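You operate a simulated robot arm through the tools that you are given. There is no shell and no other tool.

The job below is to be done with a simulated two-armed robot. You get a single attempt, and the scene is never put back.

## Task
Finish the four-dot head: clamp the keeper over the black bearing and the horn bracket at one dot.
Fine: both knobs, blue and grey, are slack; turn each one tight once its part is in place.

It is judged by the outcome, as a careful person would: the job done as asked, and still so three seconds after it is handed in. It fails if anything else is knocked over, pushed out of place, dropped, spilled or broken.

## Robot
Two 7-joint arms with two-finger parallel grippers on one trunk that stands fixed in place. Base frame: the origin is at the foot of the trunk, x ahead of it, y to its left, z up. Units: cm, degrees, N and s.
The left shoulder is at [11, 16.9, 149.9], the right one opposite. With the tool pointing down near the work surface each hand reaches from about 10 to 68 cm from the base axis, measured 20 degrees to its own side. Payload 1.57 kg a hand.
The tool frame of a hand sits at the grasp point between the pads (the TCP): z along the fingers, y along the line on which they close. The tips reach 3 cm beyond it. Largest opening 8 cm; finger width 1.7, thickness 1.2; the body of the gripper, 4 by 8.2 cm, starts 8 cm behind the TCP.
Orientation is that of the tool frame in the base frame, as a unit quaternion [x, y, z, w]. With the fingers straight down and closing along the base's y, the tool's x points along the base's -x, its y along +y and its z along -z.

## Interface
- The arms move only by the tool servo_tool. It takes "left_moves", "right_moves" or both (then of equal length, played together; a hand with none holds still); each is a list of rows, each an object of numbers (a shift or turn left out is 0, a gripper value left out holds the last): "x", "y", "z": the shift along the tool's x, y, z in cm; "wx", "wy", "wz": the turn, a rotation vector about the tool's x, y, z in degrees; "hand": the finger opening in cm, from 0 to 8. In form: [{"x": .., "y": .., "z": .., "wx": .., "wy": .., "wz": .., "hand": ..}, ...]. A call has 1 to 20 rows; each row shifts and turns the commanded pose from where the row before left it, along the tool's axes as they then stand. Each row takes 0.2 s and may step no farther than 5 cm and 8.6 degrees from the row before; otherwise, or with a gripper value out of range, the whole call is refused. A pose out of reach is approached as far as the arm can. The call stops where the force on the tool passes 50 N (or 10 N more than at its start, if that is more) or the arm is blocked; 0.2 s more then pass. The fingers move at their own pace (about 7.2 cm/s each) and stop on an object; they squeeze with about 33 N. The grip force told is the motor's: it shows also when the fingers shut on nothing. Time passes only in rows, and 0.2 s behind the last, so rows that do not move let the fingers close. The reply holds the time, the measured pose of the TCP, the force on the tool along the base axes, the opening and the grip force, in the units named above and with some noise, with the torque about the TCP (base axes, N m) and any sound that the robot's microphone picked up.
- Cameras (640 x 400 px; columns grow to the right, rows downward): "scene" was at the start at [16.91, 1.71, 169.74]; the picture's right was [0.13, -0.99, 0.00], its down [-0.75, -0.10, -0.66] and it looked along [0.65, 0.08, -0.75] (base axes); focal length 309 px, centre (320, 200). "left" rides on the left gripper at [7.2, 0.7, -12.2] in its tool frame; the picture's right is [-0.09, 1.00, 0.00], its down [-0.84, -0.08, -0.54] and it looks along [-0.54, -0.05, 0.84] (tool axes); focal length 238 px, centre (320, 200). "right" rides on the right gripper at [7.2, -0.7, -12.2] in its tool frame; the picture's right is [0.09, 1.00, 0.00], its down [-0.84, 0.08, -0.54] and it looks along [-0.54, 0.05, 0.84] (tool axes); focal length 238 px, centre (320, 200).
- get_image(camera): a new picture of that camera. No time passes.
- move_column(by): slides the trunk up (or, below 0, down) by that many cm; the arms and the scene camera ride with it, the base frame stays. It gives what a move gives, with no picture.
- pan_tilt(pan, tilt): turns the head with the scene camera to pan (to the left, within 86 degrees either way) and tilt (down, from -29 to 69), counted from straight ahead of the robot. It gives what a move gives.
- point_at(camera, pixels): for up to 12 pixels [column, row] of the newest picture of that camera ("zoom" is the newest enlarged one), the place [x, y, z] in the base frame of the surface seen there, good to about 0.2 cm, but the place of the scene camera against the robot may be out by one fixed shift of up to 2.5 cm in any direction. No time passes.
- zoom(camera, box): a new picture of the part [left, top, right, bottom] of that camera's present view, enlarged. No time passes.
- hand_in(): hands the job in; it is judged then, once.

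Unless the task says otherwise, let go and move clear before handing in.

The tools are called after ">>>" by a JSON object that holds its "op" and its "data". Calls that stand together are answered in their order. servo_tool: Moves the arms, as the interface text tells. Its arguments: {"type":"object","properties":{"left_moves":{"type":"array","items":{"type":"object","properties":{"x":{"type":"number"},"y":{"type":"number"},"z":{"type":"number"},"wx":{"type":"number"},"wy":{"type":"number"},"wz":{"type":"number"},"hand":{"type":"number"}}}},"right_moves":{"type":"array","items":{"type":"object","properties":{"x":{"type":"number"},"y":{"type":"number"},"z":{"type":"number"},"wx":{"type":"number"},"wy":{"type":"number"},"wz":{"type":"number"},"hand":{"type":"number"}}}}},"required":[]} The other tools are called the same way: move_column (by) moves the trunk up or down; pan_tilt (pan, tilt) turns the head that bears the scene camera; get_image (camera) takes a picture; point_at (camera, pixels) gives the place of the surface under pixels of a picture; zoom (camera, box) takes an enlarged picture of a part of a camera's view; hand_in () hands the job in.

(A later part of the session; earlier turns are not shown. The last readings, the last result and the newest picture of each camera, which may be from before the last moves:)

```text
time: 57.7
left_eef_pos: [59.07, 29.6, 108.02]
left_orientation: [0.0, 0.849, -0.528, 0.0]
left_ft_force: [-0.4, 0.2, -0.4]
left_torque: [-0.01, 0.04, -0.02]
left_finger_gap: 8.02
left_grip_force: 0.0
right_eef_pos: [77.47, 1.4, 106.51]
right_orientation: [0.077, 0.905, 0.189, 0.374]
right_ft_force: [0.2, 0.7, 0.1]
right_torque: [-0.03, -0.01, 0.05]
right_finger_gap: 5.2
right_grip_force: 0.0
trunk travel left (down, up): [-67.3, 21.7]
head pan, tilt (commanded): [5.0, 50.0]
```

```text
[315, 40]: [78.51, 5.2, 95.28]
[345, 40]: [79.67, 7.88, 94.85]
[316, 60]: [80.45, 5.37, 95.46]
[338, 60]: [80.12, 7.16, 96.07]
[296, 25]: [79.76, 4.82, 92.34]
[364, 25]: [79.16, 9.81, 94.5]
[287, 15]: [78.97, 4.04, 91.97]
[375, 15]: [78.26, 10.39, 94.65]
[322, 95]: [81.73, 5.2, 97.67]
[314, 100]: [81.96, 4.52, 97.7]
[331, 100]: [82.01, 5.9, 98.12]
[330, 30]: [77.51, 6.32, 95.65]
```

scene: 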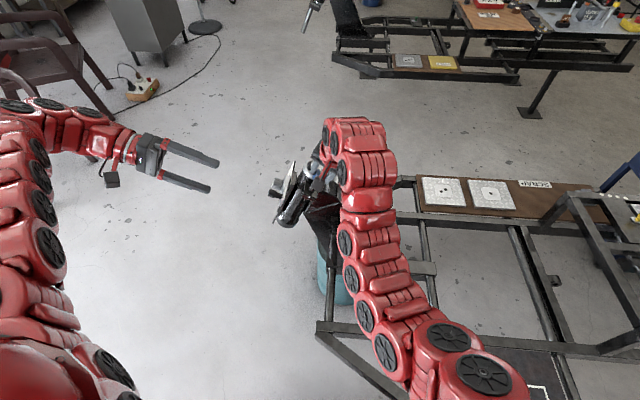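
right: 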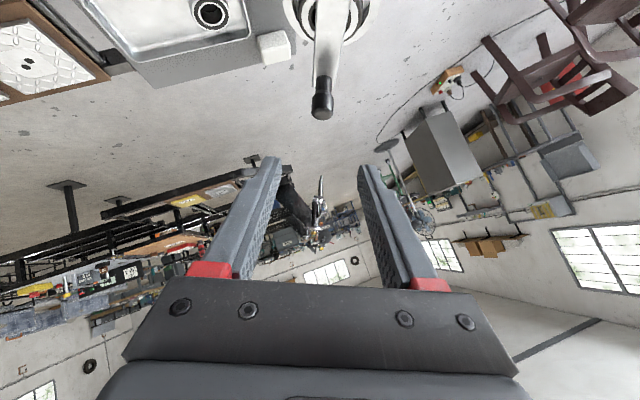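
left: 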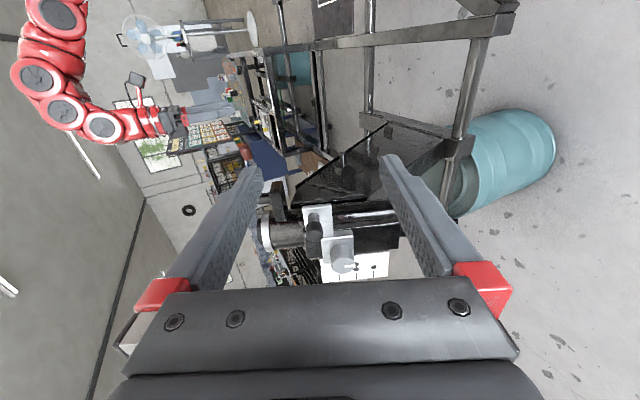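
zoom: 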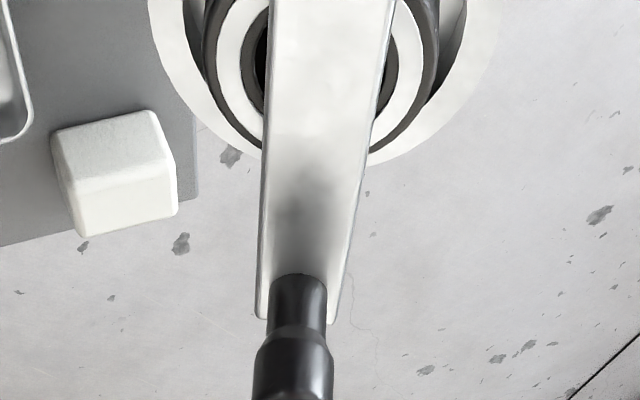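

The bar is centred over the ring. I'll go back onto the peg, grip it and nudge it by 2 mm each way to feel whether it is clamped.

>>> {"op": "servo_tool", "data": {"right_moves": [{"x": 2.55, "hand": 4}, {"z": 2.1}, {"z": 2.1}, {"z": 2.1}, {"z": 2.0}, {}, {"hand": 0}, {}, {}]}}

>>> {"op": "servo_tool", "data": {"right_moves": [{"y": -0.2}, {}]}}

>>> {"op": "servo_tool", "data": {"right_moves": [{"y": 0.2}, {}]}}

>>> {"op": "servo_tool", "data": {"right_moves": [{"y": 0.2}, {}]}}

>>> {"op": "servo_tool", "data": {"right_moves": [{"y": -0.2}, {}]}}

>>> {"op": "zoom", "data": {"camera": "right", "box": [240, 0, 440, 120]}}

```text
time: 59.7
left_eef_pos: [59.22, 29.56, 108.04]
left_orientation: [0.0, 0.85, -0.527, 0.0]
left_ft_force: [0.0, 0.0, -0.7]
left_torque: [-0.05, 0.0, -0.02]
left_finger_gap: 8.01
left_grip_force: 0.0
right_eef_pos: [81.56, 4.56, 99.4]
right_orientation: [0.078, 0.904, 0.189, 0.375]
right_ft_force: [-0.5, -0.9, -1.4]
right_torque: [-0.69, 0.18, 0.08]
right_finger_gap: 1.96
right_grip_force: 33.5
trunk travel left (down, up): [-67.3, 21.7]
head pan, tilt (commanded): [5.0, 50.0]
```

```text
time: 60.3
left_eef_pos: [59.13, 29.77, 108.02]
left_orientation: [0.0, 0.849, -0.528, 0.0]
left_ft_force: [-0.4, 0.1, -0.6]
left_torque: [0.02, 0.0, 0.01]
left_finger_gap: 8.0
left_grip_force: 0.1
right_eef_pos: [81.47, 4.38, 99.4]
right_orientation: [0.077, 0.904, 0.19, 0.374]
right_ft_force: [2.6, 4.2, 1.4]
right_torque: [-0.5, 0.26, 0.08]
right_finger_gap: 1.99
right_grip_force: 33.9
trunk travel left (down, up): [-67.3, 21.7]
head pan, tilt (commanded): [5.0, 50.0]
```

```text
time: 60.9
left_eef_pos: [59.17, 29.6, 108.05]
left_orientation: [0.001, 0.85, -0.526, 0.001]
left_ft_force: [-0.3, 1.0, 0.5]
left_torque: [0.01, 0.02, 0.04]
left_finger_gap: 8.0
left_grip_force: 0.0
right_eef_pos: [81.55, 4.45, 99.26]
right_orientation: [0.077, 0.905, 0.189, 0.374]
right_ft_force: [2.7, 0.5, 0.0]
right_torque: [-0.64, -0.11, -0.09]
right_finger_gap: 1.97
right_grip_force: 33.7
trunk travel left (down, up): [-67.3, 21.7]
head pan, tilt (commanded): [5.0, 50.0]
```

```text
time: 61.5
left_eef_pos: [59.19, 29.48, 108.0]
left_orientation: [0.0, 0.85, -0.527, 0.001]
left_ft_force: [-0.7, 0.1, 0.0]
left_torque: [-0.02, 0.0, 0.01]
left_finger_gap: 8.01
left_grip_force: 0.2
right_eef_pos: [81.54, 4.59, 99.33]
right_orientation: [0.078, 0.904, 0.189, 0.375]
right_ft_force: [-0.3, -6.4, -2.1]
right_torque: [-0.8, -0.3, -0.06]
right_finger_gap: 1.97
right_grip_force: 33.6
trunk travel left (down, up): [-67.3, 21.7]
head pan, tilt (commanded): [5.0, 50.0]
```

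```text
time: 62.1
left_eef_pos: [59.25, 29.71, 108.11]
left_orientation: [0.0, 0.85, -0.527, 0.0]
left_ft_force: [-0.2, 0.6, -0.2]
left_torque: [0.04, -0.02, 0.03]
left_finger_gap: 7.98
left_grip_force: 0.2
right_eef_pos: [81.48, 4.45, 99.44]
right_orientation: [0.078, 0.904, 0.189, 0.375]
right_ft_force: [5.1, -2.5, 2.6]
right_torque: [-0.6, 0.15, 0.1]
right_finger_gap: 1.96
right_grip_force: 33.7
trunk travel left (down, up): [-67.3, 21.7]
head pan, tilt (commanded): [5.0, 50.0]
```

```text
3.20 times, centred on (340, 60) of right
```

zoom: 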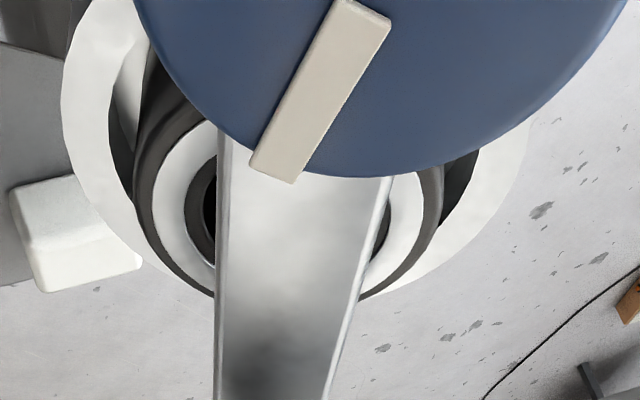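

The 2 mm nudges gave about 4–7 N that vanished on return, which is springy rather than sliding. I'll make one larger nudge of 5 mm to tell a clamp from friction.

>>> {"op": "servo_tool", "data": {"right_moves": [{"y": -0.25}, {"y": -0.25}, {}]}}

>>> {"op": "zoom", "data": {"camera": "right", "box": [240, 0, 440, 120]}}

>>> {"op": "servo_tool", "data": {"right_moves": [{"y": 0.25}, {"y": 0.25}, {}]}}

>>> {"op": "zoom", "data": {"camera": "right", "box": [240, 0, 440, 120]}}

```text
time: 62.9
left_eef_pos: [59.14, 29.77, 108.0]
left_orientation: [-0.001, 0.849, -0.528, 0.0]
left_ft_force: [0.5, 0.6, -0.1]
left_torque: [0.01, 0.03, 0.0]
left_finger_gap: 7.99
left_grip_force: 0.0
right_eef_pos: [81.56, 4.49, 99.29]
right_orientation: [0.076, 0.903, 0.191, 0.376]
right_ft_force: [16.4, 12.0, 13.9]
right_torque: [-0.28, -0.18, 0.07]
right_finger_gap: 1.96
right_grip_force: 33.5
trunk travel left (down, up): [-67.3, 21.7]
head pan, tilt (commanded): [5.0, 50.0]
```

```text
3.20 times, centred on (340, 60) of right
```

zoom: 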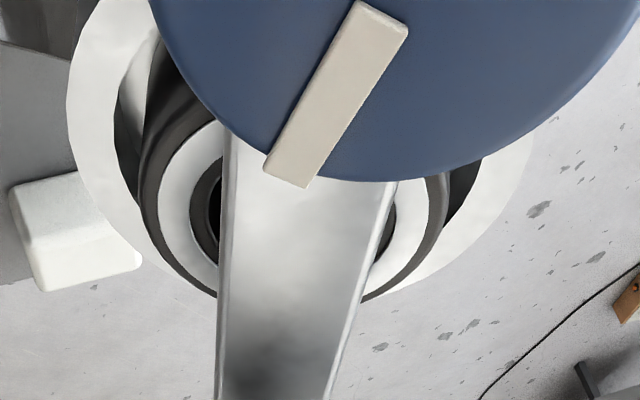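

```text
time: 63.7
left_eef_pos: [59.3, 29.68, 108.01]
left_orientation: [0.0, 0.85, -0.527, -0.001]
left_ft_force: [0.0, 0.4, -0.6]
left_torque: [-0.03, 0.0, 0.03]
left_finger_gap: 8.0
left_grip_force: 0.0
right_eef_pos: [81.51, 4.58, 99.35]
right_orientation: [0.077, 0.904, 0.19, 0.375]
right_ft_force: [20.7, 6.5, 11.9]
right_torque: [-0.43, -0.75, -0.22]
right_finger_gap: 1.97
right_grip_force: 33.7
trunk travel left (down, up): [-67.3, 21.7]
head pan, tilt (commanded): [5.0, 50.0]
```

```text
3.20 times, centred on (340, 60) of right
```

zoom: 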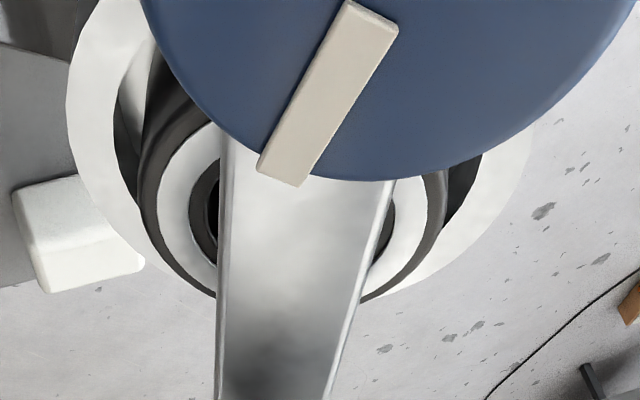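

The 5 mm nudge built 24 N while the peg barely moved, so the keeper is clamped. I'll release, retreat and move the right hand well out to the right.

>>> {"op": "servo_tool", "data": {"right_moves": [{"hand": 4}, {}, {"z": -2}, {"z": -2}, {"z": -2}, {"x": -2.1, "z": -2.1}, {"x": -2.1, "z": -2.1}, {"y": -4}, {"y": -4}, {"y": -4}, {"y": -4}, {"y": -4}, {"y": -4}, {}]}}

>>> {"op": "get_image", "data": {"camera": "scene"}}

>>> {"op": "get_image", "data": {"camera": "left"}}

```text
time: 66.7
left_eef_pos: [59.16, 29.8, 108.04]
left_orientation: [0.0, 0.85, -0.527, 0.001]
left_ft_force: [0.1, 0.1, 0.8]
left_torque: [-0.02, 0.0, -0.04]
left_finger_gap: 8.0
left_grip_force: 0.1
right_eef_pos: [77.16, -21.59, 99.4]
right_orientation: [0.077, 0.905, 0.189, 0.374]
right_ft_force: [0.7, -0.7, -0.3]
right_torque: [-0.03, -0.01, -0.02]
right_finger_gap: 4.01
right_grip_force: 0.1
trunk travel left (down, up): [-67.3, 21.7]
head pan, tilt (commanded): [5.0, 50.0]
```

```text
taken
```

scene: 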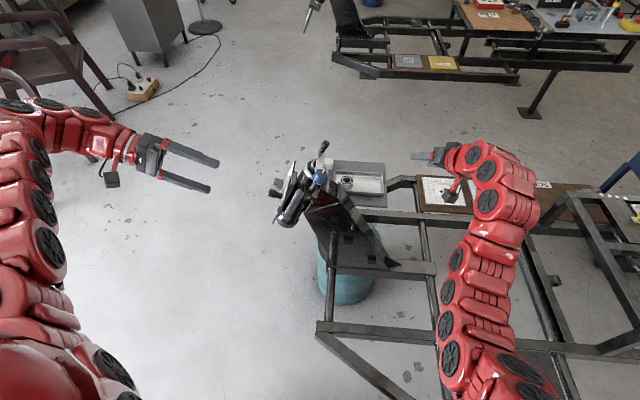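

```text
taken
```

left: 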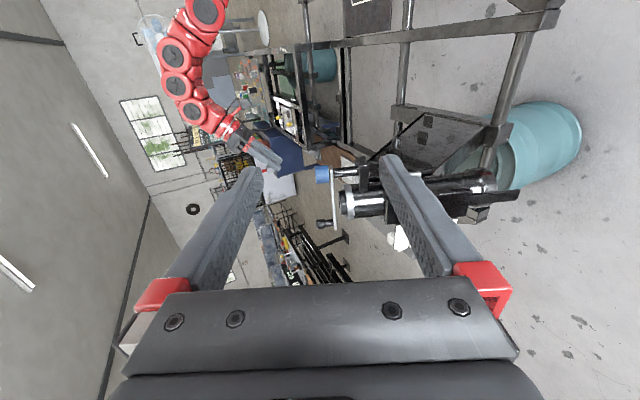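

The scene shows the keeper clamped with the right hand clear. Next is the bracket. I'll lower the trunk 12 cm for the left arm's reach, then swing the left hand to point forward with its fingers closing along the tube axis.

>>> {"op": "move_column", "data": {"by": -12}}

>>> {"op": "servo_tool", "data": {"left_moves": [{"wx": 2.8}, {"wy": -7.5}, {"wy": -7.5}, {"wy": -7.5}, {"wy": -7.5}, {"wy": -7.5}, {"wy": -7.5}, {"wy": -7.5}, {"wy": -7.5}, {}]}}

>>> {"op": "get_image", "data": {"camera": "left"}}

>>> {"op": "get_image", "data": {"camera": "scene"}}

```text
time: 68.2
left_eef_pos: [59.16, 29.67, 96.02]
left_orientation: [0.0, 0.85, -0.527, 0.0]
left_ft_force: [-0.4, -0.3, 0.2]
left_torque: [-0.01, 0.01, -0.02]
left_finger_gap: 7.99
left_grip_force: 0.1
right_eef_pos: [77.24, -21.57, 87.45]
right_orientation: [0.077, 0.904, 0.189, 0.375]
right_ft_force: [1.2, -0.4, 0.2]
right_torque: [0.02, 0.02, -0.01]
right_finger_gap: 3.98
right_grip_force: 0.0
trunk travel left (down, up): [-55.3, 33.7]
head pan, tilt (commanded): [5.0, 50.0]
```

```text
time: 70.4
left_eef_pos: [66.58, 36.15, 94.27]
left_orientation: [-0.207, 0.773, -0.508, 0.317]
left_ft_force: [-0.5, 0.3, -0.2]
left_torque: [0.01, -0.02, 0.01]
left_finger_gap: 8.02
left_grip_force: 0.0
left hand out of reach, approached as far as the arm can: row 1, 4, 5, 6, 7, 8, 9
right_eef_pos: [77.21, -21.64, 87.45]
right_orientation: [0.078, 0.904, 0.189, 0.375]
right_ft_force: [0.4, 0.1, 0.2]
right_torque: [0.0, 0.02, 0.0]
right_finger_gap: 4.02
right_grip_force: 0.1
trunk travel left (down, up): [-55.3, 33.7]
head pan, tilt (commanded): [5.0, 50.0]
```

```text
taken
```

left: 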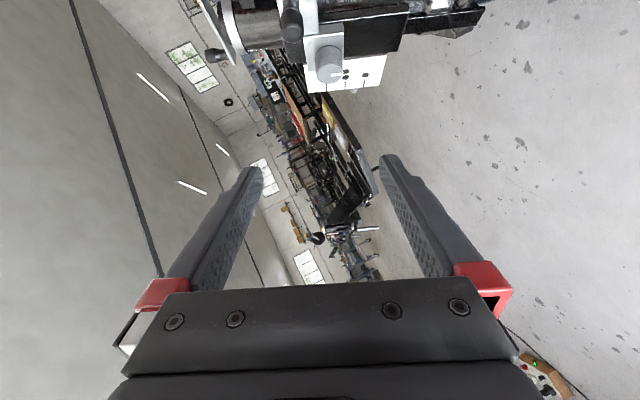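

```text
taken
```

scene: 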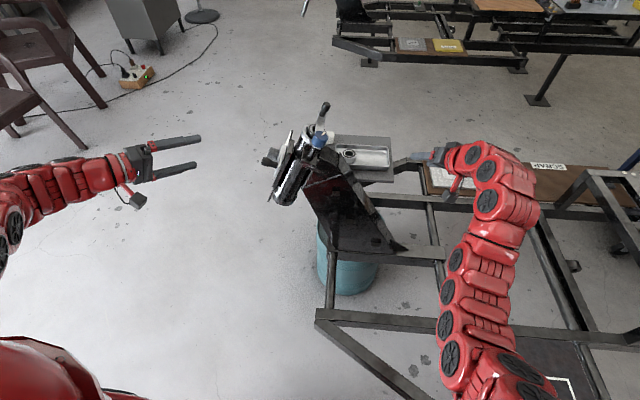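

The left hand settled with its tool at 45° between X and -E, closing along the tube axis, which suits both the peg and the grey knob. The handle is near (291, 20) and the knob at (328, 65), so I'll zoom and measure them.

>>> {"op": "zoom", "data": {"camera": "left", "box": [230, 0, 430, 110]}}

>>> {"op": "point_at", "data": {"camera": "left", "pixels": [[291, 12], [291, 25], [283, 20], [299, 20], [291, 37], [305, 15], [327, 68], [316, 62], [340, 62], [330, 80], [365, 75], [346, 74]]}}

```text
3.20 times, centred on (330, 55) of left
```

zoom: 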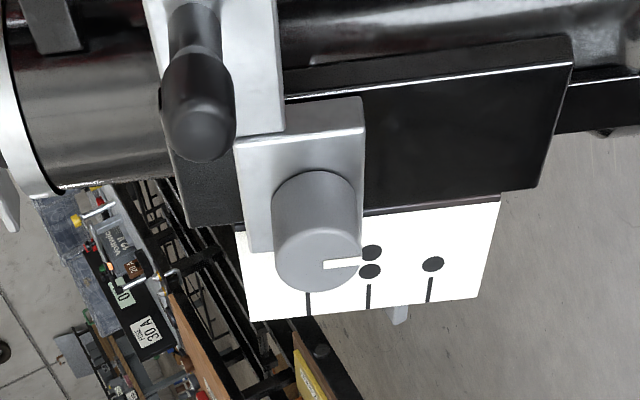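

```text
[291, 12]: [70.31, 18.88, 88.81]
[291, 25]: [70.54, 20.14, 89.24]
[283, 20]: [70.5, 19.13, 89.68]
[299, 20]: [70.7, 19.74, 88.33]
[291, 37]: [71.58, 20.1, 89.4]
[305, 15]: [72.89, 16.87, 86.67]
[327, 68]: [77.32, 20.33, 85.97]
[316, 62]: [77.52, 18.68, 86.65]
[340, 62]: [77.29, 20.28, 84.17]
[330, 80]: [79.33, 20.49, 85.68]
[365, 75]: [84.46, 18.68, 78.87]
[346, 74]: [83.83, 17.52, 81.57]
```

This view is good: the peg centre is at X 71.4, N 73.85, with its end at E 54.3; the knob centre is at X 78.3, N 70.6; and the one-dot line is at N 64.85, about 6 cm down. I'll bring the hand to 7 cm short of the peg.

>>> {"op": "servo_tool", "data": {"left_moves": [{"x": 3.0, "y": -0.62, "z": 2.28}, {"x": 3.0, "y": -0.62, "z": 2.28}, {"x": 3.0, "y": -0.62, "z": 2.27}, {}]}}

>>> {"op": "get_image", "data": {"camera": "left"}}

```text
time: 71.4
left_eef_pos: [69.05, 30.49, 89.74]
left_orientation: [-0.206, 0.773, -0.509, 0.318]
left_ft_force: [0.5, 0.0, 0.9]
left_torque: [-0.02, 0.0, -0.01]
left_finger_gap: 7.99
left_grip_force: 0.1
left hand out of reach, approached as far as the arm can: row 1, 2, 3
right_eef_pos: [77.13, -21.62, 87.53]
right_orientation: [0.078, 0.905, 0.189, 0.374]
right_ft_force: [0.1, -0.2, 0.0]
right_torque: [-0.01, -0.04, -0.02]
right_finger_gap: 4.01
right_grip_force: 0.1
trunk travel left (down, up): [-55.3, 33.7]
head pan, tilt (commanded): [5.0, 50.0]
```

```text
taken
```

left: 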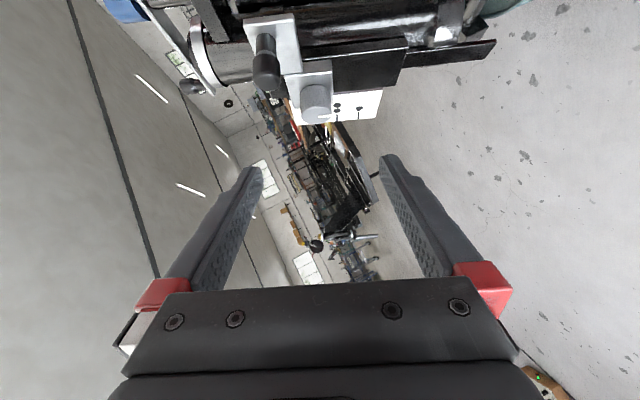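

The arm slid to a lower, farther pose, so it again needs the wrist lower relative to the shoulder. I'll raise the trunk 14 cm and bring the left hand back down to the pre-grasp point.

>>> {"op": "move_column", "data": {"by": 14}}

>>> {"op": "get_image", "data": {"camera": "scene"}}

```text
time: 73.1
left_eef_pos: [69.08, 30.42, 103.68]
left_orientation: [-0.207, 0.773, -0.509, 0.317]
left_ft_force: [0.3, -0.3, -0.7]
left_torque: [-0.01, -0.06, -0.06]
left_finger_gap: 7.98
left_grip_force: 0.0
right_eef_pos: [77.23, -21.59, 101.38]
right_orientation: [0.077, 0.905, 0.19, 0.374]
right_ft_force: [-0.3, -0.3, -0.9]
right_torque: [0.01, -0.01, 0.05]
right_finger_gap: 3.99
right_grip_force: 0.1
trunk travel left (down, up): [-69.3, 19.7]
head pan, tilt (commanded): [5.0, 50.0]
```

```text
taken
```

scene: 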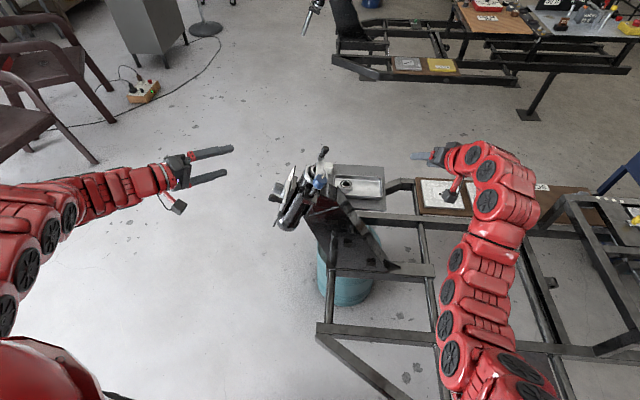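

The hand is at E 69, N 83. I'll move down the tube direction first, then in to the pre-grasp point.

>>> {"op": "servo_tool", "data": {"left_moves": [{"y": 3.0}, {"y": 3.0}, {"y": 3.05}, {"x": 2.43, "z": 1.0}, {"x": 2.43, "z": 1.0}, {"x": 2.43, "z": 1.0}, {"x": 2.43, "z": 1.0}, {}]}}

>>> {"op": "get_image", "data": {"camera": "left"}}

```text
time: 74.9
left_eef_pos: [64.97, 25.09, 91.59]
left_orientation: [-0.207, 0.773, -0.509, 0.318]
left_ft_force: [-1.0, -0.2, -0.2]
left_torque: [0.01, 0.02, 0.02]
left_finger_gap: 7.99
left_grip_force: 0.0
right_eef_pos: [77.18, -21.53, 101.48]
right_orientation: [0.077, 0.905, 0.19, 0.373]
right_ft_force: [0.2, 0.1, -0.2]
right_torque: [0.01, -0.06, -0.01]
right_finger_gap: 4.01
right_grip_force: 0.1
trunk travel left (down, up): [-69.3, 19.7]
head pan, tilt (commanded): [5.0, 50.0]
```

```text
taken
```

left: 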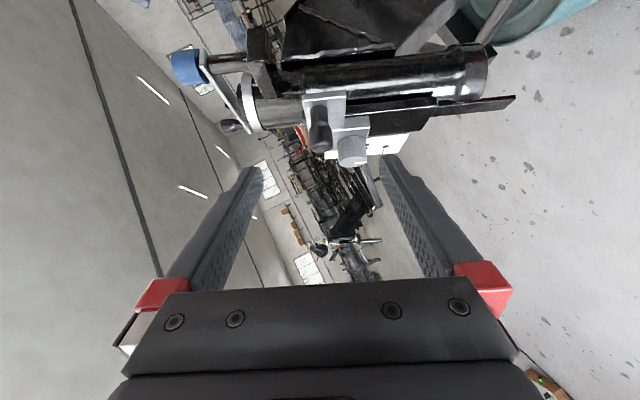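

The pre-grasp pose was reached exactly, and the peg sits at (319, 130), centred between the fingers. I'll check it and narrow the opening before advancing.

>>> {"op": "zoom", "data": {"camera": "left", "box": [250, 70, 430, 190]}}

>>> {"op": "point_at", "data": {"camera": "left", "pixels": [[319, 130], [319, 145], [311, 130], [328, 130], [319, 115], [350, 150], [387, 140], [340, 105]]}}

```text
3.33 times, centred on (340, 130) of left
```

zoom: 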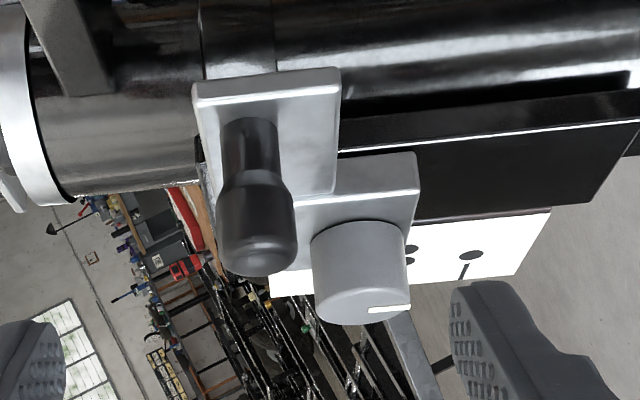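

```text
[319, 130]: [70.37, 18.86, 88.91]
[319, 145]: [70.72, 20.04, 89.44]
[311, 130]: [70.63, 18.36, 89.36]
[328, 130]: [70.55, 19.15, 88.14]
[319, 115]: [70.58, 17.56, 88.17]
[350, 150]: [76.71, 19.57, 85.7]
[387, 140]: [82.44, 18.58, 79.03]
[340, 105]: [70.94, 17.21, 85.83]
```

The peg is at N 73.9, X≈71.35. I'll close the fingers to 4.2 cm, advance 7 cm and grip it.

>>> {"op": "servo_tool", "data": {"left_moves": [{"hand": 4.2}, {"z": 2}, {"z": 2}, {"z": 1.6}, {"z": 1.4}, {}]}}

>>> {"op": "get_image", "data": {"camera": "left"}}

```text
time: 76.3
left_eef_pos: [69.93, 20.57, 89.61]
left_orientation: [-0.207, 0.773, -0.509, 0.317]
left_ft_force: [0.5, 0.4, 0.2]
left_torque: [-0.02, 0.01, -0.02]
left_finger_gap: 4.21
left_grip_force: 0.0
right_eef_pos: [77.23, -21.54, 101.42]
right_orientation: [0.078, 0.904, 0.189, 0.375]
right_ft_force: [-1.4, 0.1, 0.9]
right_torque: [-0.02, 0.02, 0.01]
right_finger_gap: 4.0
right_grip_force: 0.0
trunk travel left (down, up): [-69.3, 19.7]
head pan, tilt (commanded): [5.0, 50.0]
```

```text
taken
```

left: 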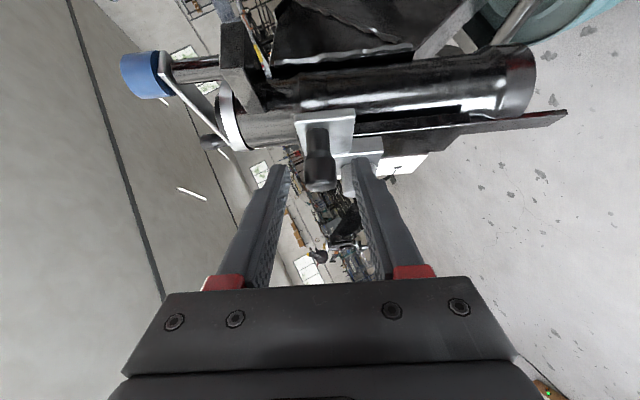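

The peg at (320, 170) lies between the tips. I'll close on it.

>>> {"op": "servo_tool", "data": {"left_moves": [{"hand": 0}, {}, {}]}}

```text
time: 77.1
left_eef_pos: [69.78, 20.66, 89.62]
left_orientation: [-0.206, 0.773, -0.51, 0.316]
left_ft_force: [-0.6, -0.4, -2.2]
left_torque: [-0.62, 0.0, 0.05]
left_finger_gap: 2.16
left_grip_force: 34.8
right_eef_pos: [77.27, -21.68, 101.34]
right_orientation: [0.077, 0.905, 0.189, 0.374]
right_ft_force: [0.4, -0.4, 0.1]
right_torque: [0.01, -0.03, 0.01]
right_finger_gap: 4.0
right_grip_force: 0.1
trunk travel left (down, up): [-69.3, 19.7]
head pan, tilt (commanded): [5.0, 50.0]
```

The left hand holds the peg (opening 2.16). I'll slide the bracket down the rail, first by 1 cm, checking the force.

>>> {"op": "servo_tool", "data": {"left_moves": [{"y": 0.5}, {"y": 0.5}, {}]}}

>>> {"op": "zoom", "data": {"camera": "left", "box": [220, 80, 460, 220]}}

```text
time: 77.9
left_eef_pos: [69.8, 20.93, 88.66]
left_orientation: [-0.207, 0.773, -0.509, 0.317]
left_ft_force: [-3.4, 2.6, 0.0]
left_torque: [-0.55, 0.13, -0.09]
left_finger_gap: 2.19
left_grip_force: 34.3
right_eef_pos: [77.28, -21.58, 101.48]
right_orientation: [0.077, 0.904, 0.189, 0.375]
right_ft_force: [0.5, -0.8, 0.2]
right_torque: [0.03, 0.01, -0.01]
right_finger_gap: 4.0
right_grip_force: 0.0
trunk travel left (down, up): [-69.3, 19.7]
head pan, tilt (commanded): [5.0, 50.0]
```

```text
2.67 times, centred on (340, 150) of left
```

zoom: 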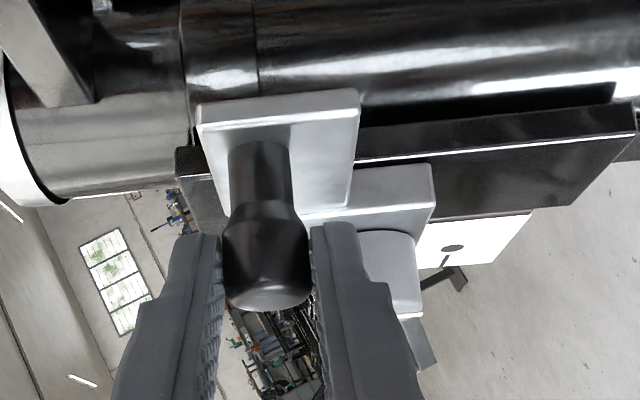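

The bracket slides with about 4 N. I'll carry on another 4.4 cm and then check the pointer against the one-dot line.

>>> {"op": "servo_tool", "data": {"left_moves": [{"y": 0.5}, {"y": 0.5}, {"y": 0.5}, {"y": 0.5}, {"y": 0.5}, {"y": 0.5}, {"y": 0.5}, {"y": 0.5}, {"y": 0.4}, {}]}}

>>> {"op": "get_image", "data": {"camera": "left"}}

>>> {"op": "zoom", "data": {"camera": "scene", "box": [250, 150, 350, 240]}}

```text
time: 80.1
left_eef_pos: [69.92, 22.64, 84.55]
left_orientation: [-0.206, 0.773, -0.509, 0.318]
left_ft_force: [-10.2, 4.2, -1.9]
left_torque: [-0.5, -0.05, 0.45]
left_finger_gap: 2.16
left_grip_force: 35.2
right_eef_pos: [77.11, -21.49, 101.48]
right_orientation: [0.077, 0.904, 0.189, 0.375]
right_ft_force: [-0.2, 0.0, -0.2]
right_torque: [-0.01, 0.01, 0.01]
right_finger_gap: 4.02
right_grip_force: 0.0
trunk travel left (down, up): [-69.3, 19.7]
head pan, tilt (commanded): [5.0, 50.0]
```

```text
taken
```

left: 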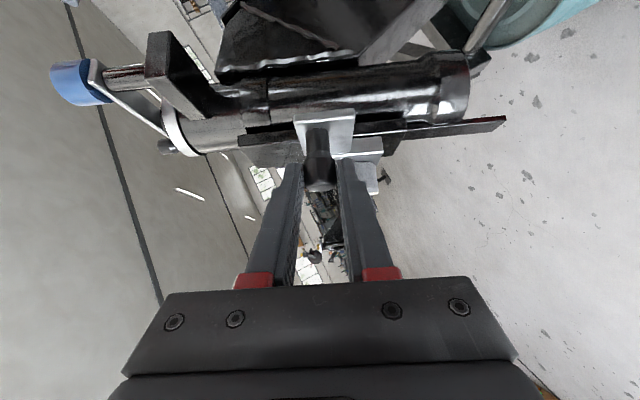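

```text
4.44 times, centred on (300, 195) of scene
```

zoom: 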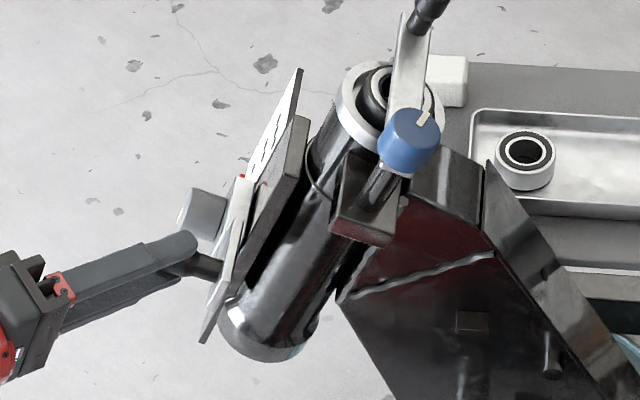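

The bracket has moved 5.45 cm. I'll add 0.4 cm, then release and back off to read the pointer properly.

>>> {"op": "servo_tool", "data": {"left_moves": [{"y": 0.2}, {"y": 0.2}, {}, {"hand": 4.2}, {}, {"z": -2}, {"z": -2}, {"z": -2}, {}]}}

>>> {"op": "get_image", "data": {"camera": "left"}}

>>> {"op": "zoom", "data": {"camera": "left", "box": [250, 70, 430, 190]}}

```text
time: 82.1
left_eef_pos: [65.78, 26.62, 85.86]
left_orientation: [-0.207, 0.773, -0.509, 0.317]
left_ft_force: [-0.2, -0.2, 0.8]
left_torque: [0.02, 0.0, -0.03]
left_finger_gap: 4.2
left_grip_force: 0.2
right_eef_pos: [77.26, -21.68, 101.42]
right_orientation: [0.077, 0.904, 0.19, 0.374]
right_ft_force: [0.2, 0.1, -0.3]
right_torque: [0.01, 0.01, 0.03]
right_finger_gap: 3.99
right_grip_force: 0.1
trunk travel left (down, up): [-69.3, 19.7]
head pan, tilt (commanded): [5.0, 50.0]
```

```text
taken
```

left: 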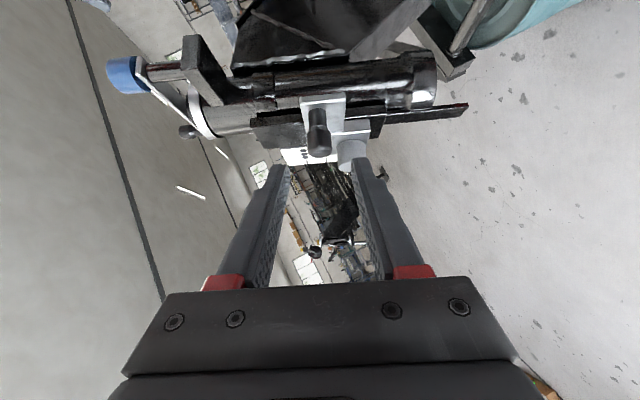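

```text
3.33 times, centred on (340, 130) of left
```

zoom: 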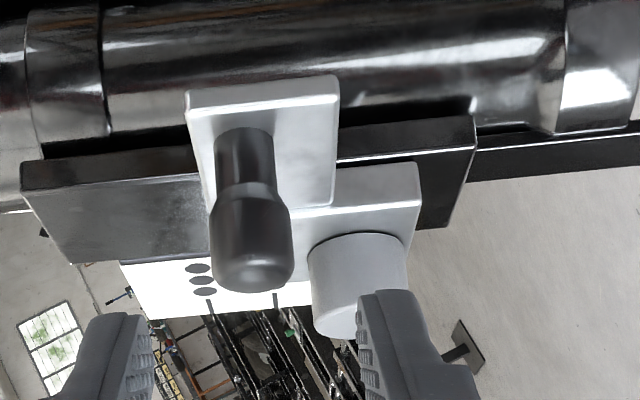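

The bracket stayed where I left it. I'll lift the hand outward and up so its camera can see the red pointer past the knob.

>>> {"op": "servo_tool", "data": {"left_moves": [{"x": -2.5, "z": -0.35}, {"x": -2.5, "z": -0.35}, {"x": -2.5, "z": -0.35}, {"x": -2.4, "z": -0.35}, {"y": -3.75}, {"y": -3.75}, {"y": -3.75}, {"y": -3.75}, {}]}}

>>> {"op": "get_image", "data": {"camera": "left"}}

```text
time: 84.1
left_eef_pos: [72.11, 28.4, 102.64]
left_orientation: [-0.206, 0.773, -0.51, 0.317]
left_ft_force: [0.0, -0.6, 0.2]
left_torque: [0.0, -0.03, 0.02]
left_finger_gap: 4.21
left_grip_force: 0.1
left hand out of reach, approached as far as the arm can: row 8
right_eef_pos: [77.32, -21.6, 101.41]
right_orientation: [0.077, 0.905, 0.19, 0.374]
right_ft_force: [0.4, -0.7, 0.0]
right_torque: [0.03, -0.02, 0.0]
right_finger_gap: 3.99
right_grip_force: 0.0
trunk travel left (down, up): [-69.3, 19.7]
head pan, tilt (commanded): [5.0, 50.0]
```

```text
taken
```

left: 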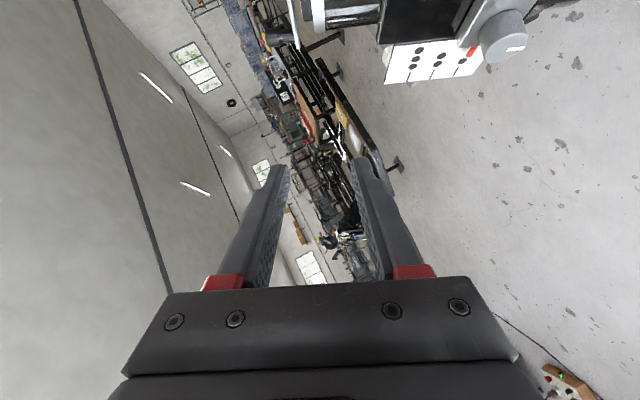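

The pointer shows now near (472, 52), by the one-dot mark. I'll zoom in and measure the pointer and the scale lines in 3D.

>>> {"op": "zoom", "data": {"camera": "left", "box": [375, 10, 535, 100]}}

>>> {"op": "point_at", "data": {"camera": "zoom", "pixels": [[385, 165], [378, 172], [395, 155], [372, 178], [150, 280], [245, 270], [355, 240], [500, 130], [580, 140], [340, 200], [250, 200], [155, 220]]}}

```text
4.00 times, centred on (455, 55) of left
```

zoom: 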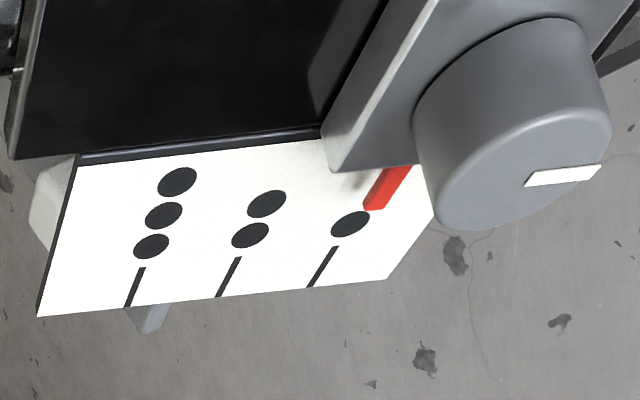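

```text
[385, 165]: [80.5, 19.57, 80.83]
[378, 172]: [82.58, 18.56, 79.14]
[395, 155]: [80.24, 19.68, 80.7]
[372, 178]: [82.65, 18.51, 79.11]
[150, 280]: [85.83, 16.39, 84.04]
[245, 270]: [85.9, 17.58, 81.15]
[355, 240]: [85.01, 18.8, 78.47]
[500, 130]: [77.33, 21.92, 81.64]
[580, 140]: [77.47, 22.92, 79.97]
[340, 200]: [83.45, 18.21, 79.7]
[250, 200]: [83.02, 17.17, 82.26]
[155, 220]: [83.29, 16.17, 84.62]
```

I'll resample directly on the red pointer and on the three lines.

>>> {"op": "point_at", "data": {"camera": "zoom", "pixels": [[395, 180], [388, 190], [378, 204], [371, 207], [400, 172], [405, 175], [323, 267], [331, 255], [314, 279], [229, 277], [137, 281], [351, 224]]}}

>>> {"op": "zoom", "data": {"camera": "left", "box": [445, 35, 505, 90]}}

```text
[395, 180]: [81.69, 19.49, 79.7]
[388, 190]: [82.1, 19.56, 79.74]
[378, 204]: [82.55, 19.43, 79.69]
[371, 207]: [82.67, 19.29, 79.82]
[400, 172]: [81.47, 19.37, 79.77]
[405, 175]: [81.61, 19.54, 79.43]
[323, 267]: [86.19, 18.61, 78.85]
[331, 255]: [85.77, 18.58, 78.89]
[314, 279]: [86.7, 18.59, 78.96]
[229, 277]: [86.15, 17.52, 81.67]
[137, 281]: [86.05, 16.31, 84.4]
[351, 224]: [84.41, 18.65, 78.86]
```

```text
7.27 times, centred on (475, 62) of left
```

zoom: 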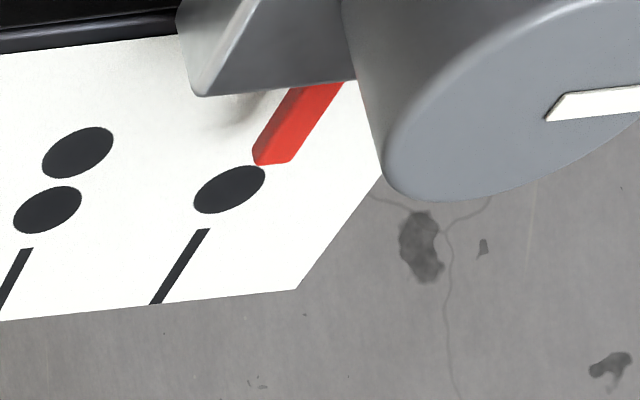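

In tube coordinates the pointer centre is at N≈65.28 and the one-dot line at N≈64.90, so the bracket needs about 0.38 cm more. I'll go back to the peg the way I came and regrip it.

>>> {"op": "servo_tool", "data": {"left_moves": [{"y": 3.67}, {"y": 3.67}, {"y": 3.67}, {"y": 3.67}, {"x": 2.6, "z": 0.36}, {"x": 2.6, "z": 0.36}, {"x": 2.6, "z": 0.36}, {"x": 2.58, "z": 0.35}, {}]}}

>>> {"op": "get_image", "data": {"camera": "left"}}

```text
time: 86.1
left_eef_pos: [64.8, 25.6, 85.92]
left_orientation: [-0.206, 0.773, -0.508, 0.318]
left_ft_force: [0.3, 0.9, 0.9]
left_torque: [-0.02, 0.0, 0.02]
left_finger_gap: 4.19
left_grip_force: 0.0
left hand out of reach, approached as far as the arm can: row 4
right_eef_pos: [77.28, -21.59, 101.35]
right_orientation: [0.078, 0.905, 0.189, 0.374]
right_ft_force: [-0.3, -0.3, -0.1]
right_torque: [-0.01, 0.0, 0.0]
right_finger_gap: 4.0
right_grip_force: 0.1
trunk travel left (down, up): [-69.3, 19.7]
head pan, tilt (commanded): [5.0, 50.0]
```

```text
taken
```

left: 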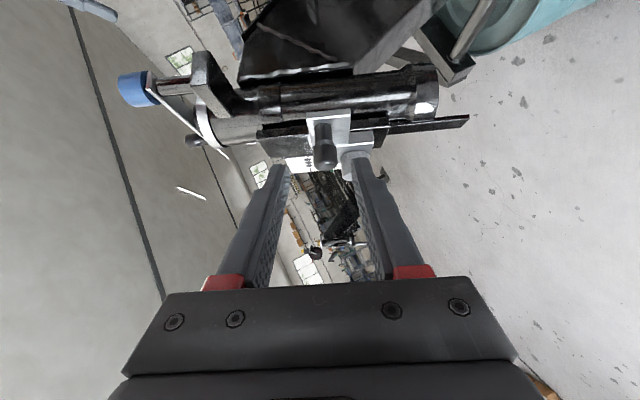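

The hand is slightly off the earlier line, at X 64.8, E 57.85, N 68.55. I'll correct it, advance 6 cm and close on the peg.

>>> {"op": "servo_tool", "data": {"left_moves": [{"x": -1.33, "y": 0.5, "z": 0.06}, {"z": 2}, {"z": 2}, {"z": 2}, {}]}}

>>> {"op": "servo_tool", "data": {"left_moves": [{"hand": 0}, {}, {}]}}

```text
time: 87.3
left_eef_pos: [70.09, 22.65, 84.33]
left_orientation: [-0.207, 0.773, -0.51, 0.317]
left_ft_force: [0.2, 0.1, 0.8]
left_torque: [-0.04, 0.0, -0.02]
left_finger_gap: 4.21
left_grip_force: 0.1
right_eef_pos: [77.34, -21.57, 101.53]
right_orientation: [0.077, 0.904, 0.19, 0.374]
right_ft_force: [-0.2, 1.3, -1.2]
right_torque: [0.01, -0.02, 0.02]
right_finger_gap: 4.0
right_grip_force: 0.2
trunk travel left (down, up): [-69.3, 19.7]
head pan, tilt (commanded): [5.0, 50.0]
```

```text
time: 88.1
left_eef_pos: [70.13, 22.71, 84.29]
left_orientation: [-0.208, 0.773, -0.509, 0.317]
left_ft_force: [-0.9, 0.4, -2.0]
left_torque: [-0.57, -0.14, 0.37]
left_finger_gap: 2.18
left_grip_force: 34.6
right_eef_pos: [77.27, -21.69, 101.35]
right_orientation: [0.077, 0.904, 0.189, 0.375]
right_ft_force: [0.2, -0.6, -0.2]
right_torque: [0.01, -0.03, 0.02]
right_finger_gap: 4.01
right_grip_force: 0.0
trunk travel left (down, up): [-69.3, 19.7]
head pan, tilt (commanded): [5.0, 50.0]
```

The peg is gripped again at N 68.2. I'll move it 0.38 cm further down, let it settle, release and look again.

>>> {"op": "servo_tool", "data": {"left_moves": [{"y": 0.19}, {"y": 0.2}, {}, {}]}}

>>> {"op": "servo_tool", "data": {"left_moves": [{"hand": 4.2}, {}, {"z": -2}, {"z": -2}, {"z": -2}, {"x": -2.5, "z": -0.35}, {"x": -2.5, "z": -0.35}, {"x": -2.5, "z": -0.35}, {"x": -2.4, "z": -0.35}, {"y": -3.75}, {"y": -3.75}, {"y": -3.75}, {"y": -3}, {}]}}

>>> {"op": "get_image", "data": {"camera": "left"}}

```text
time: 89.1
left_eef_pos: [70.03, 22.84, 84.0]
left_orientation: [-0.206, 0.773, -0.509, 0.317]
left_ft_force: [0.2, -0.8, 2.0]
left_torque: [-0.57, 0.14, -0.65]
left_finger_gap: 2.16
left_grip_force: 34.6
right_eef_pos: [77.19, -21.56, 101.45]
right_orientation: [0.077, 0.904, 0.189, 0.374]
right_ft_force: [-0.1, 0.2, -0.2]
right_torque: [-0.01, 0.01, 0.01]
right_finger_gap: 4.01
right_grip_force: 0.1
trunk travel left (down, up): [-69.3, 19.7]
head pan, tilt (commanded): [5.0, 50.0]
```

```text
time: 92.1
left_eef_pos: [71.43, 27.78, 101.48]
left_orientation: [-0.207, 0.773, -0.509, 0.317]
left_ft_force: [0.1, 0.7, -0.7]
left_torque: [0.03, 0.01, 0.02]
left_finger_gap: 4.18
left_grip_force: 0.0
left hand out of reach, approached as far as the arm can: row 9
right_eef_pos: [77.23, -21.61, 101.37]
right_orientation: [0.077, 0.905, 0.19, 0.374]
right_ft_force: [0.0, 0.5, 1.2]
right_torque: [0.03, 0.02, 0.02]
right_finger_gap: 4.02
right_grip_force: 0.1
trunk travel left (down, up): [-69.3, 19.7]
head pan, tilt (commanded): [5.0, 50.0]
```

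```text
taken
```

left: 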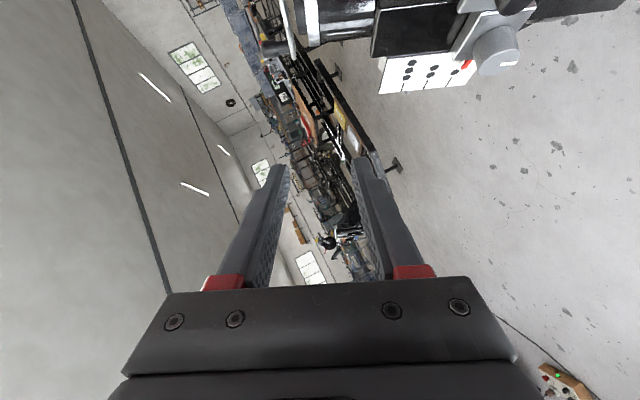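

>>> {"op": "zoom", "data": {"camera": "left", "box": [435, 45, 505, 100]}}

>>> {"op": "point_at", "data": {"camera": "left", "pixels": [[467, 64], [465, 67], [469, 62], [455, 72], [451, 81], [449, 84]]}}

```text
7.27 times, centred on (470, 72) of left
```

zoom: 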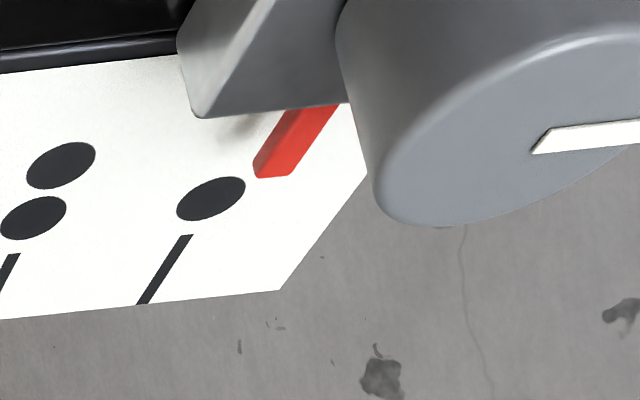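

```text
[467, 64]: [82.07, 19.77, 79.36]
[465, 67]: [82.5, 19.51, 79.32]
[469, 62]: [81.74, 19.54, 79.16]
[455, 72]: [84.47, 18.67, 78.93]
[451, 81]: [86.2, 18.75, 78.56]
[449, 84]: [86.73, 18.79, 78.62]
```

I'll sample the pointer edges and the line centre in this enlarged view for a finer comparison.

>>> {"op": "point_at", "data": {"camera": "zoom", "pixels": [[288, 140], [275, 140], [302, 140], [272, 165], [285, 165], [300, 120], [165, 270], [180, 248], [150, 292], [211, 199], [48, 218], [62, 165]]}}

```text
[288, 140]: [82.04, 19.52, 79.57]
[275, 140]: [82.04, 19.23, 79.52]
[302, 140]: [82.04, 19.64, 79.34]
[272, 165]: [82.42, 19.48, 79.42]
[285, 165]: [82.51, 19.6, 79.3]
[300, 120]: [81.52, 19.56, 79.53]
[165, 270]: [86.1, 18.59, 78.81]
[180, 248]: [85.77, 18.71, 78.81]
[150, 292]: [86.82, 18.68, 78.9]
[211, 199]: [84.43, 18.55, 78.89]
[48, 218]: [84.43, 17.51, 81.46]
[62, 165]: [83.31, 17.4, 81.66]
```

The pointer is at about N 65.0 and the one-dot line at 64.85, so it is within about 1.5 mm. I'll make that last correction when I hold the knob. Next I'll measure the grey knob's present place.

>>> {"op": "zoom", "data": {"camera": "left", "box": [430, 0, 570, 100]}}

>>> {"op": "point_at", "data": {"camera": "zoom", "pixels": [[305, 230], [365, 270], [410, 180], [355, 205], [320, 285], [260, 180], [300, 130], [330, 110], [190, 240], [340, 60], [420, 230], [380, 235]]}}

```text
4.00 times, centred on (500, 50) of left
```

zoom: 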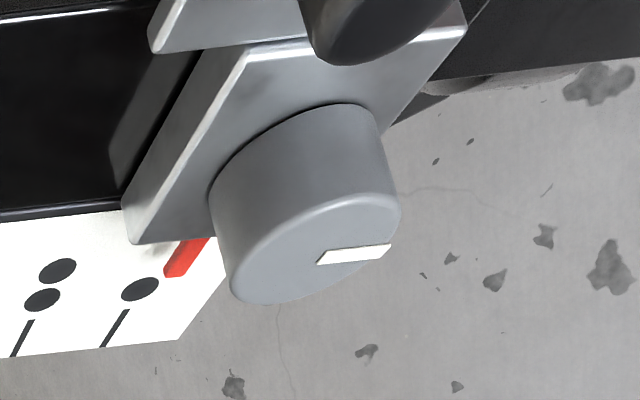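

```text
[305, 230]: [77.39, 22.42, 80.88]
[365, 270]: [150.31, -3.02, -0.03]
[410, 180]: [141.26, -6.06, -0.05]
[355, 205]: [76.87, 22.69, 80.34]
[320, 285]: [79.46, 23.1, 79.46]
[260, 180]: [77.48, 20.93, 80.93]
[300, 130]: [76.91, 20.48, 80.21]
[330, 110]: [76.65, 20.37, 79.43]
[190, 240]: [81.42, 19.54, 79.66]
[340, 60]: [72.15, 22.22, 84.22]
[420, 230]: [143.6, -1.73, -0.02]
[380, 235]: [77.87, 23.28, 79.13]
```

The knob centre is at about X 78.2, N 64.45, with its end face at E 53 and its mark pointing down the tube. For reach I need the trunk lower, so I'll first move the hand 9 cm outward, then lower the trunk 24 cm.

>>> {"op": "servo_tool", "data": {"left_moves": [{"x": -2.12, "z": -2.12}, {"x": -2.12, "z": -2.12}, {"x": -2.12, "z": -2.12}, {}]}}

```text
time: 93.1
left_eef_pos: [71.71, 36.05, 105.2]
left_orientation: [-0.207, 0.773, -0.509, 0.317]
left_ft_force: [0.0, -0.6, -0.3]
left_torque: [0.0, 0.0, 0.0]
left_finger_gap: 4.18
left_grip_force: 0.1
right_eef_pos: [77.31, -21.77, 101.36]
right_orientation: [0.077, 0.904, 0.19, 0.375]
right_ft_force: [-0.2, 1.0, 0.4]
right_torque: [0.0, -0.01, -0.01]
right_finger_gap: 4.0
right_grip_force: 0.0
trunk travel left (down, up): [-69.3, 19.7]
head pan, tilt (commanded): [5.0, 50.0]
```

The left hand is clear at E 75. I'll lower the trunk 24 cm.

>>> {"op": "move_column", "data": {"by": -24}}

>>> {"op": "get_image", "data": {"camera": "left"}}

>>> {"op": "get_image", "data": {"camera": "scene"}}

```text
time: 95.6
left_eef_pos: [71.6, 36.07, 81.17]
left_orientation: [-0.208, 0.773, -0.509, 0.316]
left_ft_force: [-1.0, 0.3, -0.5]
left_torque: [-0.01, -0.01, -0.01]
left_finger_gap: 4.2
left_grip_force: 0.1
right_eef_pos: [77.24, -21.61, 77.38]
right_orientation: [0.076, 0.904, 0.19, 0.375]
right_ft_force: [-0.3, 0.0, 0.1]
right_torque: [0.01, -0.01, 0.01]
right_finger_gap: 4.03
right_grip_force: 0.1
trunk travel left (down, up): [-45.3, 43.7]
head pan, tilt (commanded): [5.0, 50.0]
```

```text
taken
```

left: 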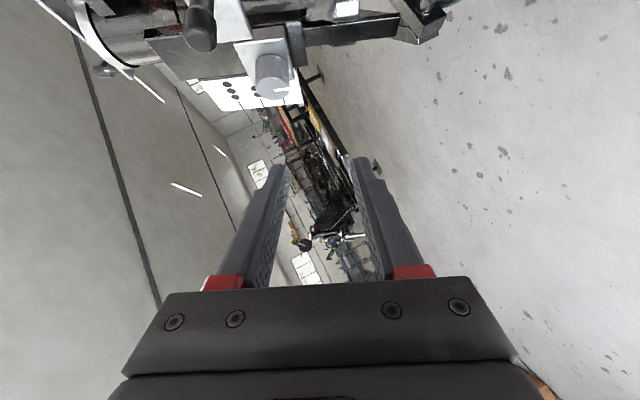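

```text
taken
```

scene: 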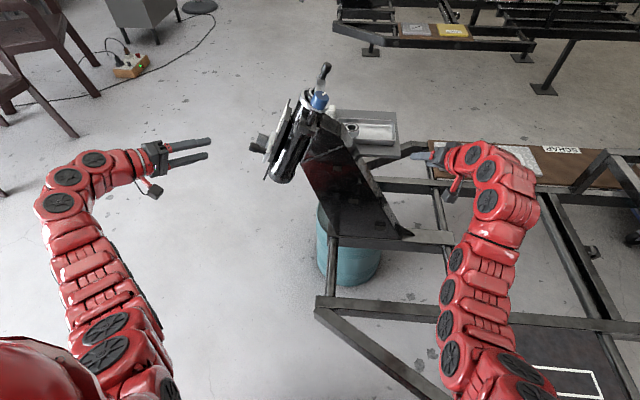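

The hand is at X 71.6, E 65.55, N 60.0, with the knob in view at (272, 75). I'll bring it to 6 cm short of the knob along the tool axis.

>>> {"op": "servo_tool", "data": {"left_moves": [{"y": -2.2, "hand": 5}, {"y": -2.2}, {"x": 1.66, "z": 2.07}, {"x": 1.66, "z": 2.07}, {"x": 1.66, "z": 2.07}, {}]}}

>>> {"op": "get_image", "data": {"camera": "left"}}

```text
time: 97.0
left_eef_pos: [72.5, 27.12, 82.06]
left_orientation: [-0.207, 0.773, -0.509, 0.317]
left_ft_force: [-0.3, -0.4, 0.2]
left_torque: [0.02, 0.01, 0.0]
left_finger_gap: 4.99
left_grip_force: 0.1
right_eef_pos: [77.18, -21.65, 77.39]
right_orientation: [0.078, 0.904, 0.189, 0.375]
right_ft_force: [0.5, 0.5, 0.2]
right_torque: [-0.01, 0.0, 0.0]
right_finger_gap: 3.99
right_grip_force: 0.0
trunk travel left (down, up): [-45.3, 43.7]
head pan, tilt (commanded): [5.0, 50.0]
```

```text
taken
```

left: 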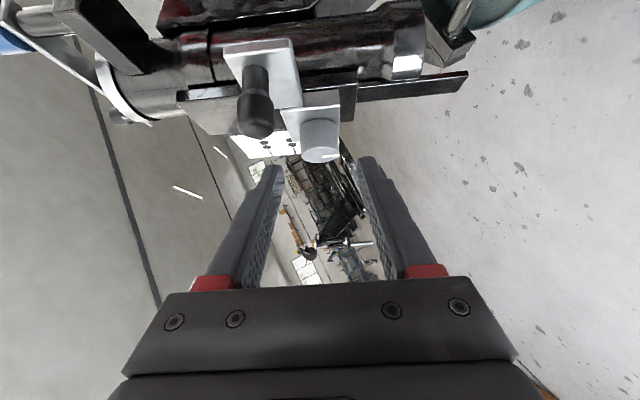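

The knob at (319, 140) is centred between the fingertips. I'll measure it once more, then swing the hand up 48° around the knob's axis to start the stroke from above.

>>> {"op": "point_at", "data": {"camera": "left", "pixels": [[319, 135], [303, 135], [336, 135], [319, 155], [301, 140], [338, 140], [319, 148], [319, 161], [255, 110], [255, 130]]}}

>>> {"op": "zoom", "data": {"camera": "left", "box": [220, 60, 400, 190]}}

```text
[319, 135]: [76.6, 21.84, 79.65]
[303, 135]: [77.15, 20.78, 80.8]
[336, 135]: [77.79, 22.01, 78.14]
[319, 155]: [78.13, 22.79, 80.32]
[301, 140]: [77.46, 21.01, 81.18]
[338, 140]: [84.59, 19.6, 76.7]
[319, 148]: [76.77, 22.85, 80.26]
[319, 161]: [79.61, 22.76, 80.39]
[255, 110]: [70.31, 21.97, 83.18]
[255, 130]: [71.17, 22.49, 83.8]
```

```text
3.08 times, centred on (310, 125) of left
```

zoom: 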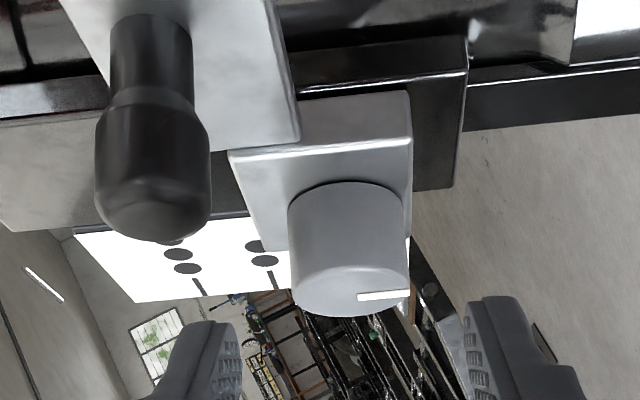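

The knob centre reads X 78.15, N≈64.4. I'll swing the hand up 48° around the knob's axis at the standoff distance.

>>> {"op": "servo_tool", "data": {"left_moves": [{"wx": -5.66, "wz": -5.66, "y": -0.797, "x": -0.0394, "z": 0.0394}, {"wx": -5.66, "wz": -5.66, "y": -0.797, "x": -0.0394, "z": 0.0394}, {"wx": -5.66, "wz": -5.66, "y": -0.797, "x": -0.0394, "z": 0.0394}, {"wx": -5.66, "wz": -5.66, "y": -0.797, "x": -0.0394, "z": 0.0394}, {"wx": -5.66, "wz": -5.66, "y": -0.797, "x": -0.0394, "z": 0.0394}, {"wx": -5.66, "wz": -5.66, "y": -0.797, "x": -0.0394, "z": 0.0394}, {}]}}

>>> {"op": "get_image", "data": {"camera": "left"}}

```text
time: 98.6
left_eef_pos: [74.25, 25.28, 85.96]
left_orientation: [-0.503, 0.793, -0.334, 0.083]
left_ft_force: [0.1, 1.1, -0.7]
left_torque: [0.0, 0.03, -0.02]
left_finger_gap: 4.99
left_grip_force: 0.1
right_eef_pos: [77.09, -21.62, 77.44]
right_orientation: [0.077, 0.904, 0.189, 0.374]
right_ft_force: [-0.6, -1.1, -0.6]
right_torque: [-0.03, -0.01, -0.01]
right_finger_gap: 4.0
right_grip_force: 0.1
trunk travel left (down, up): [-45.3, 43.7]
head pan, tilt (commanded): [5.0, 50.0]
```

```text
taken
```

left: 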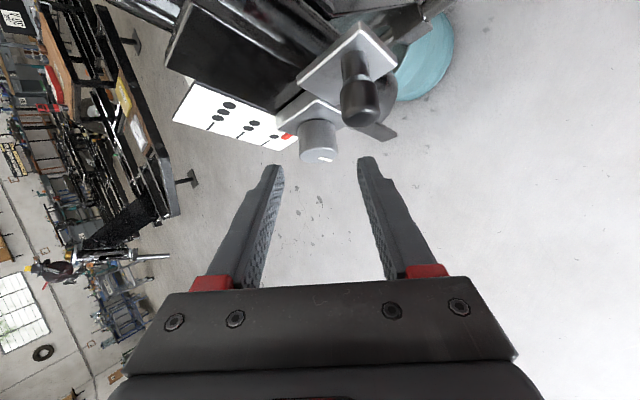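

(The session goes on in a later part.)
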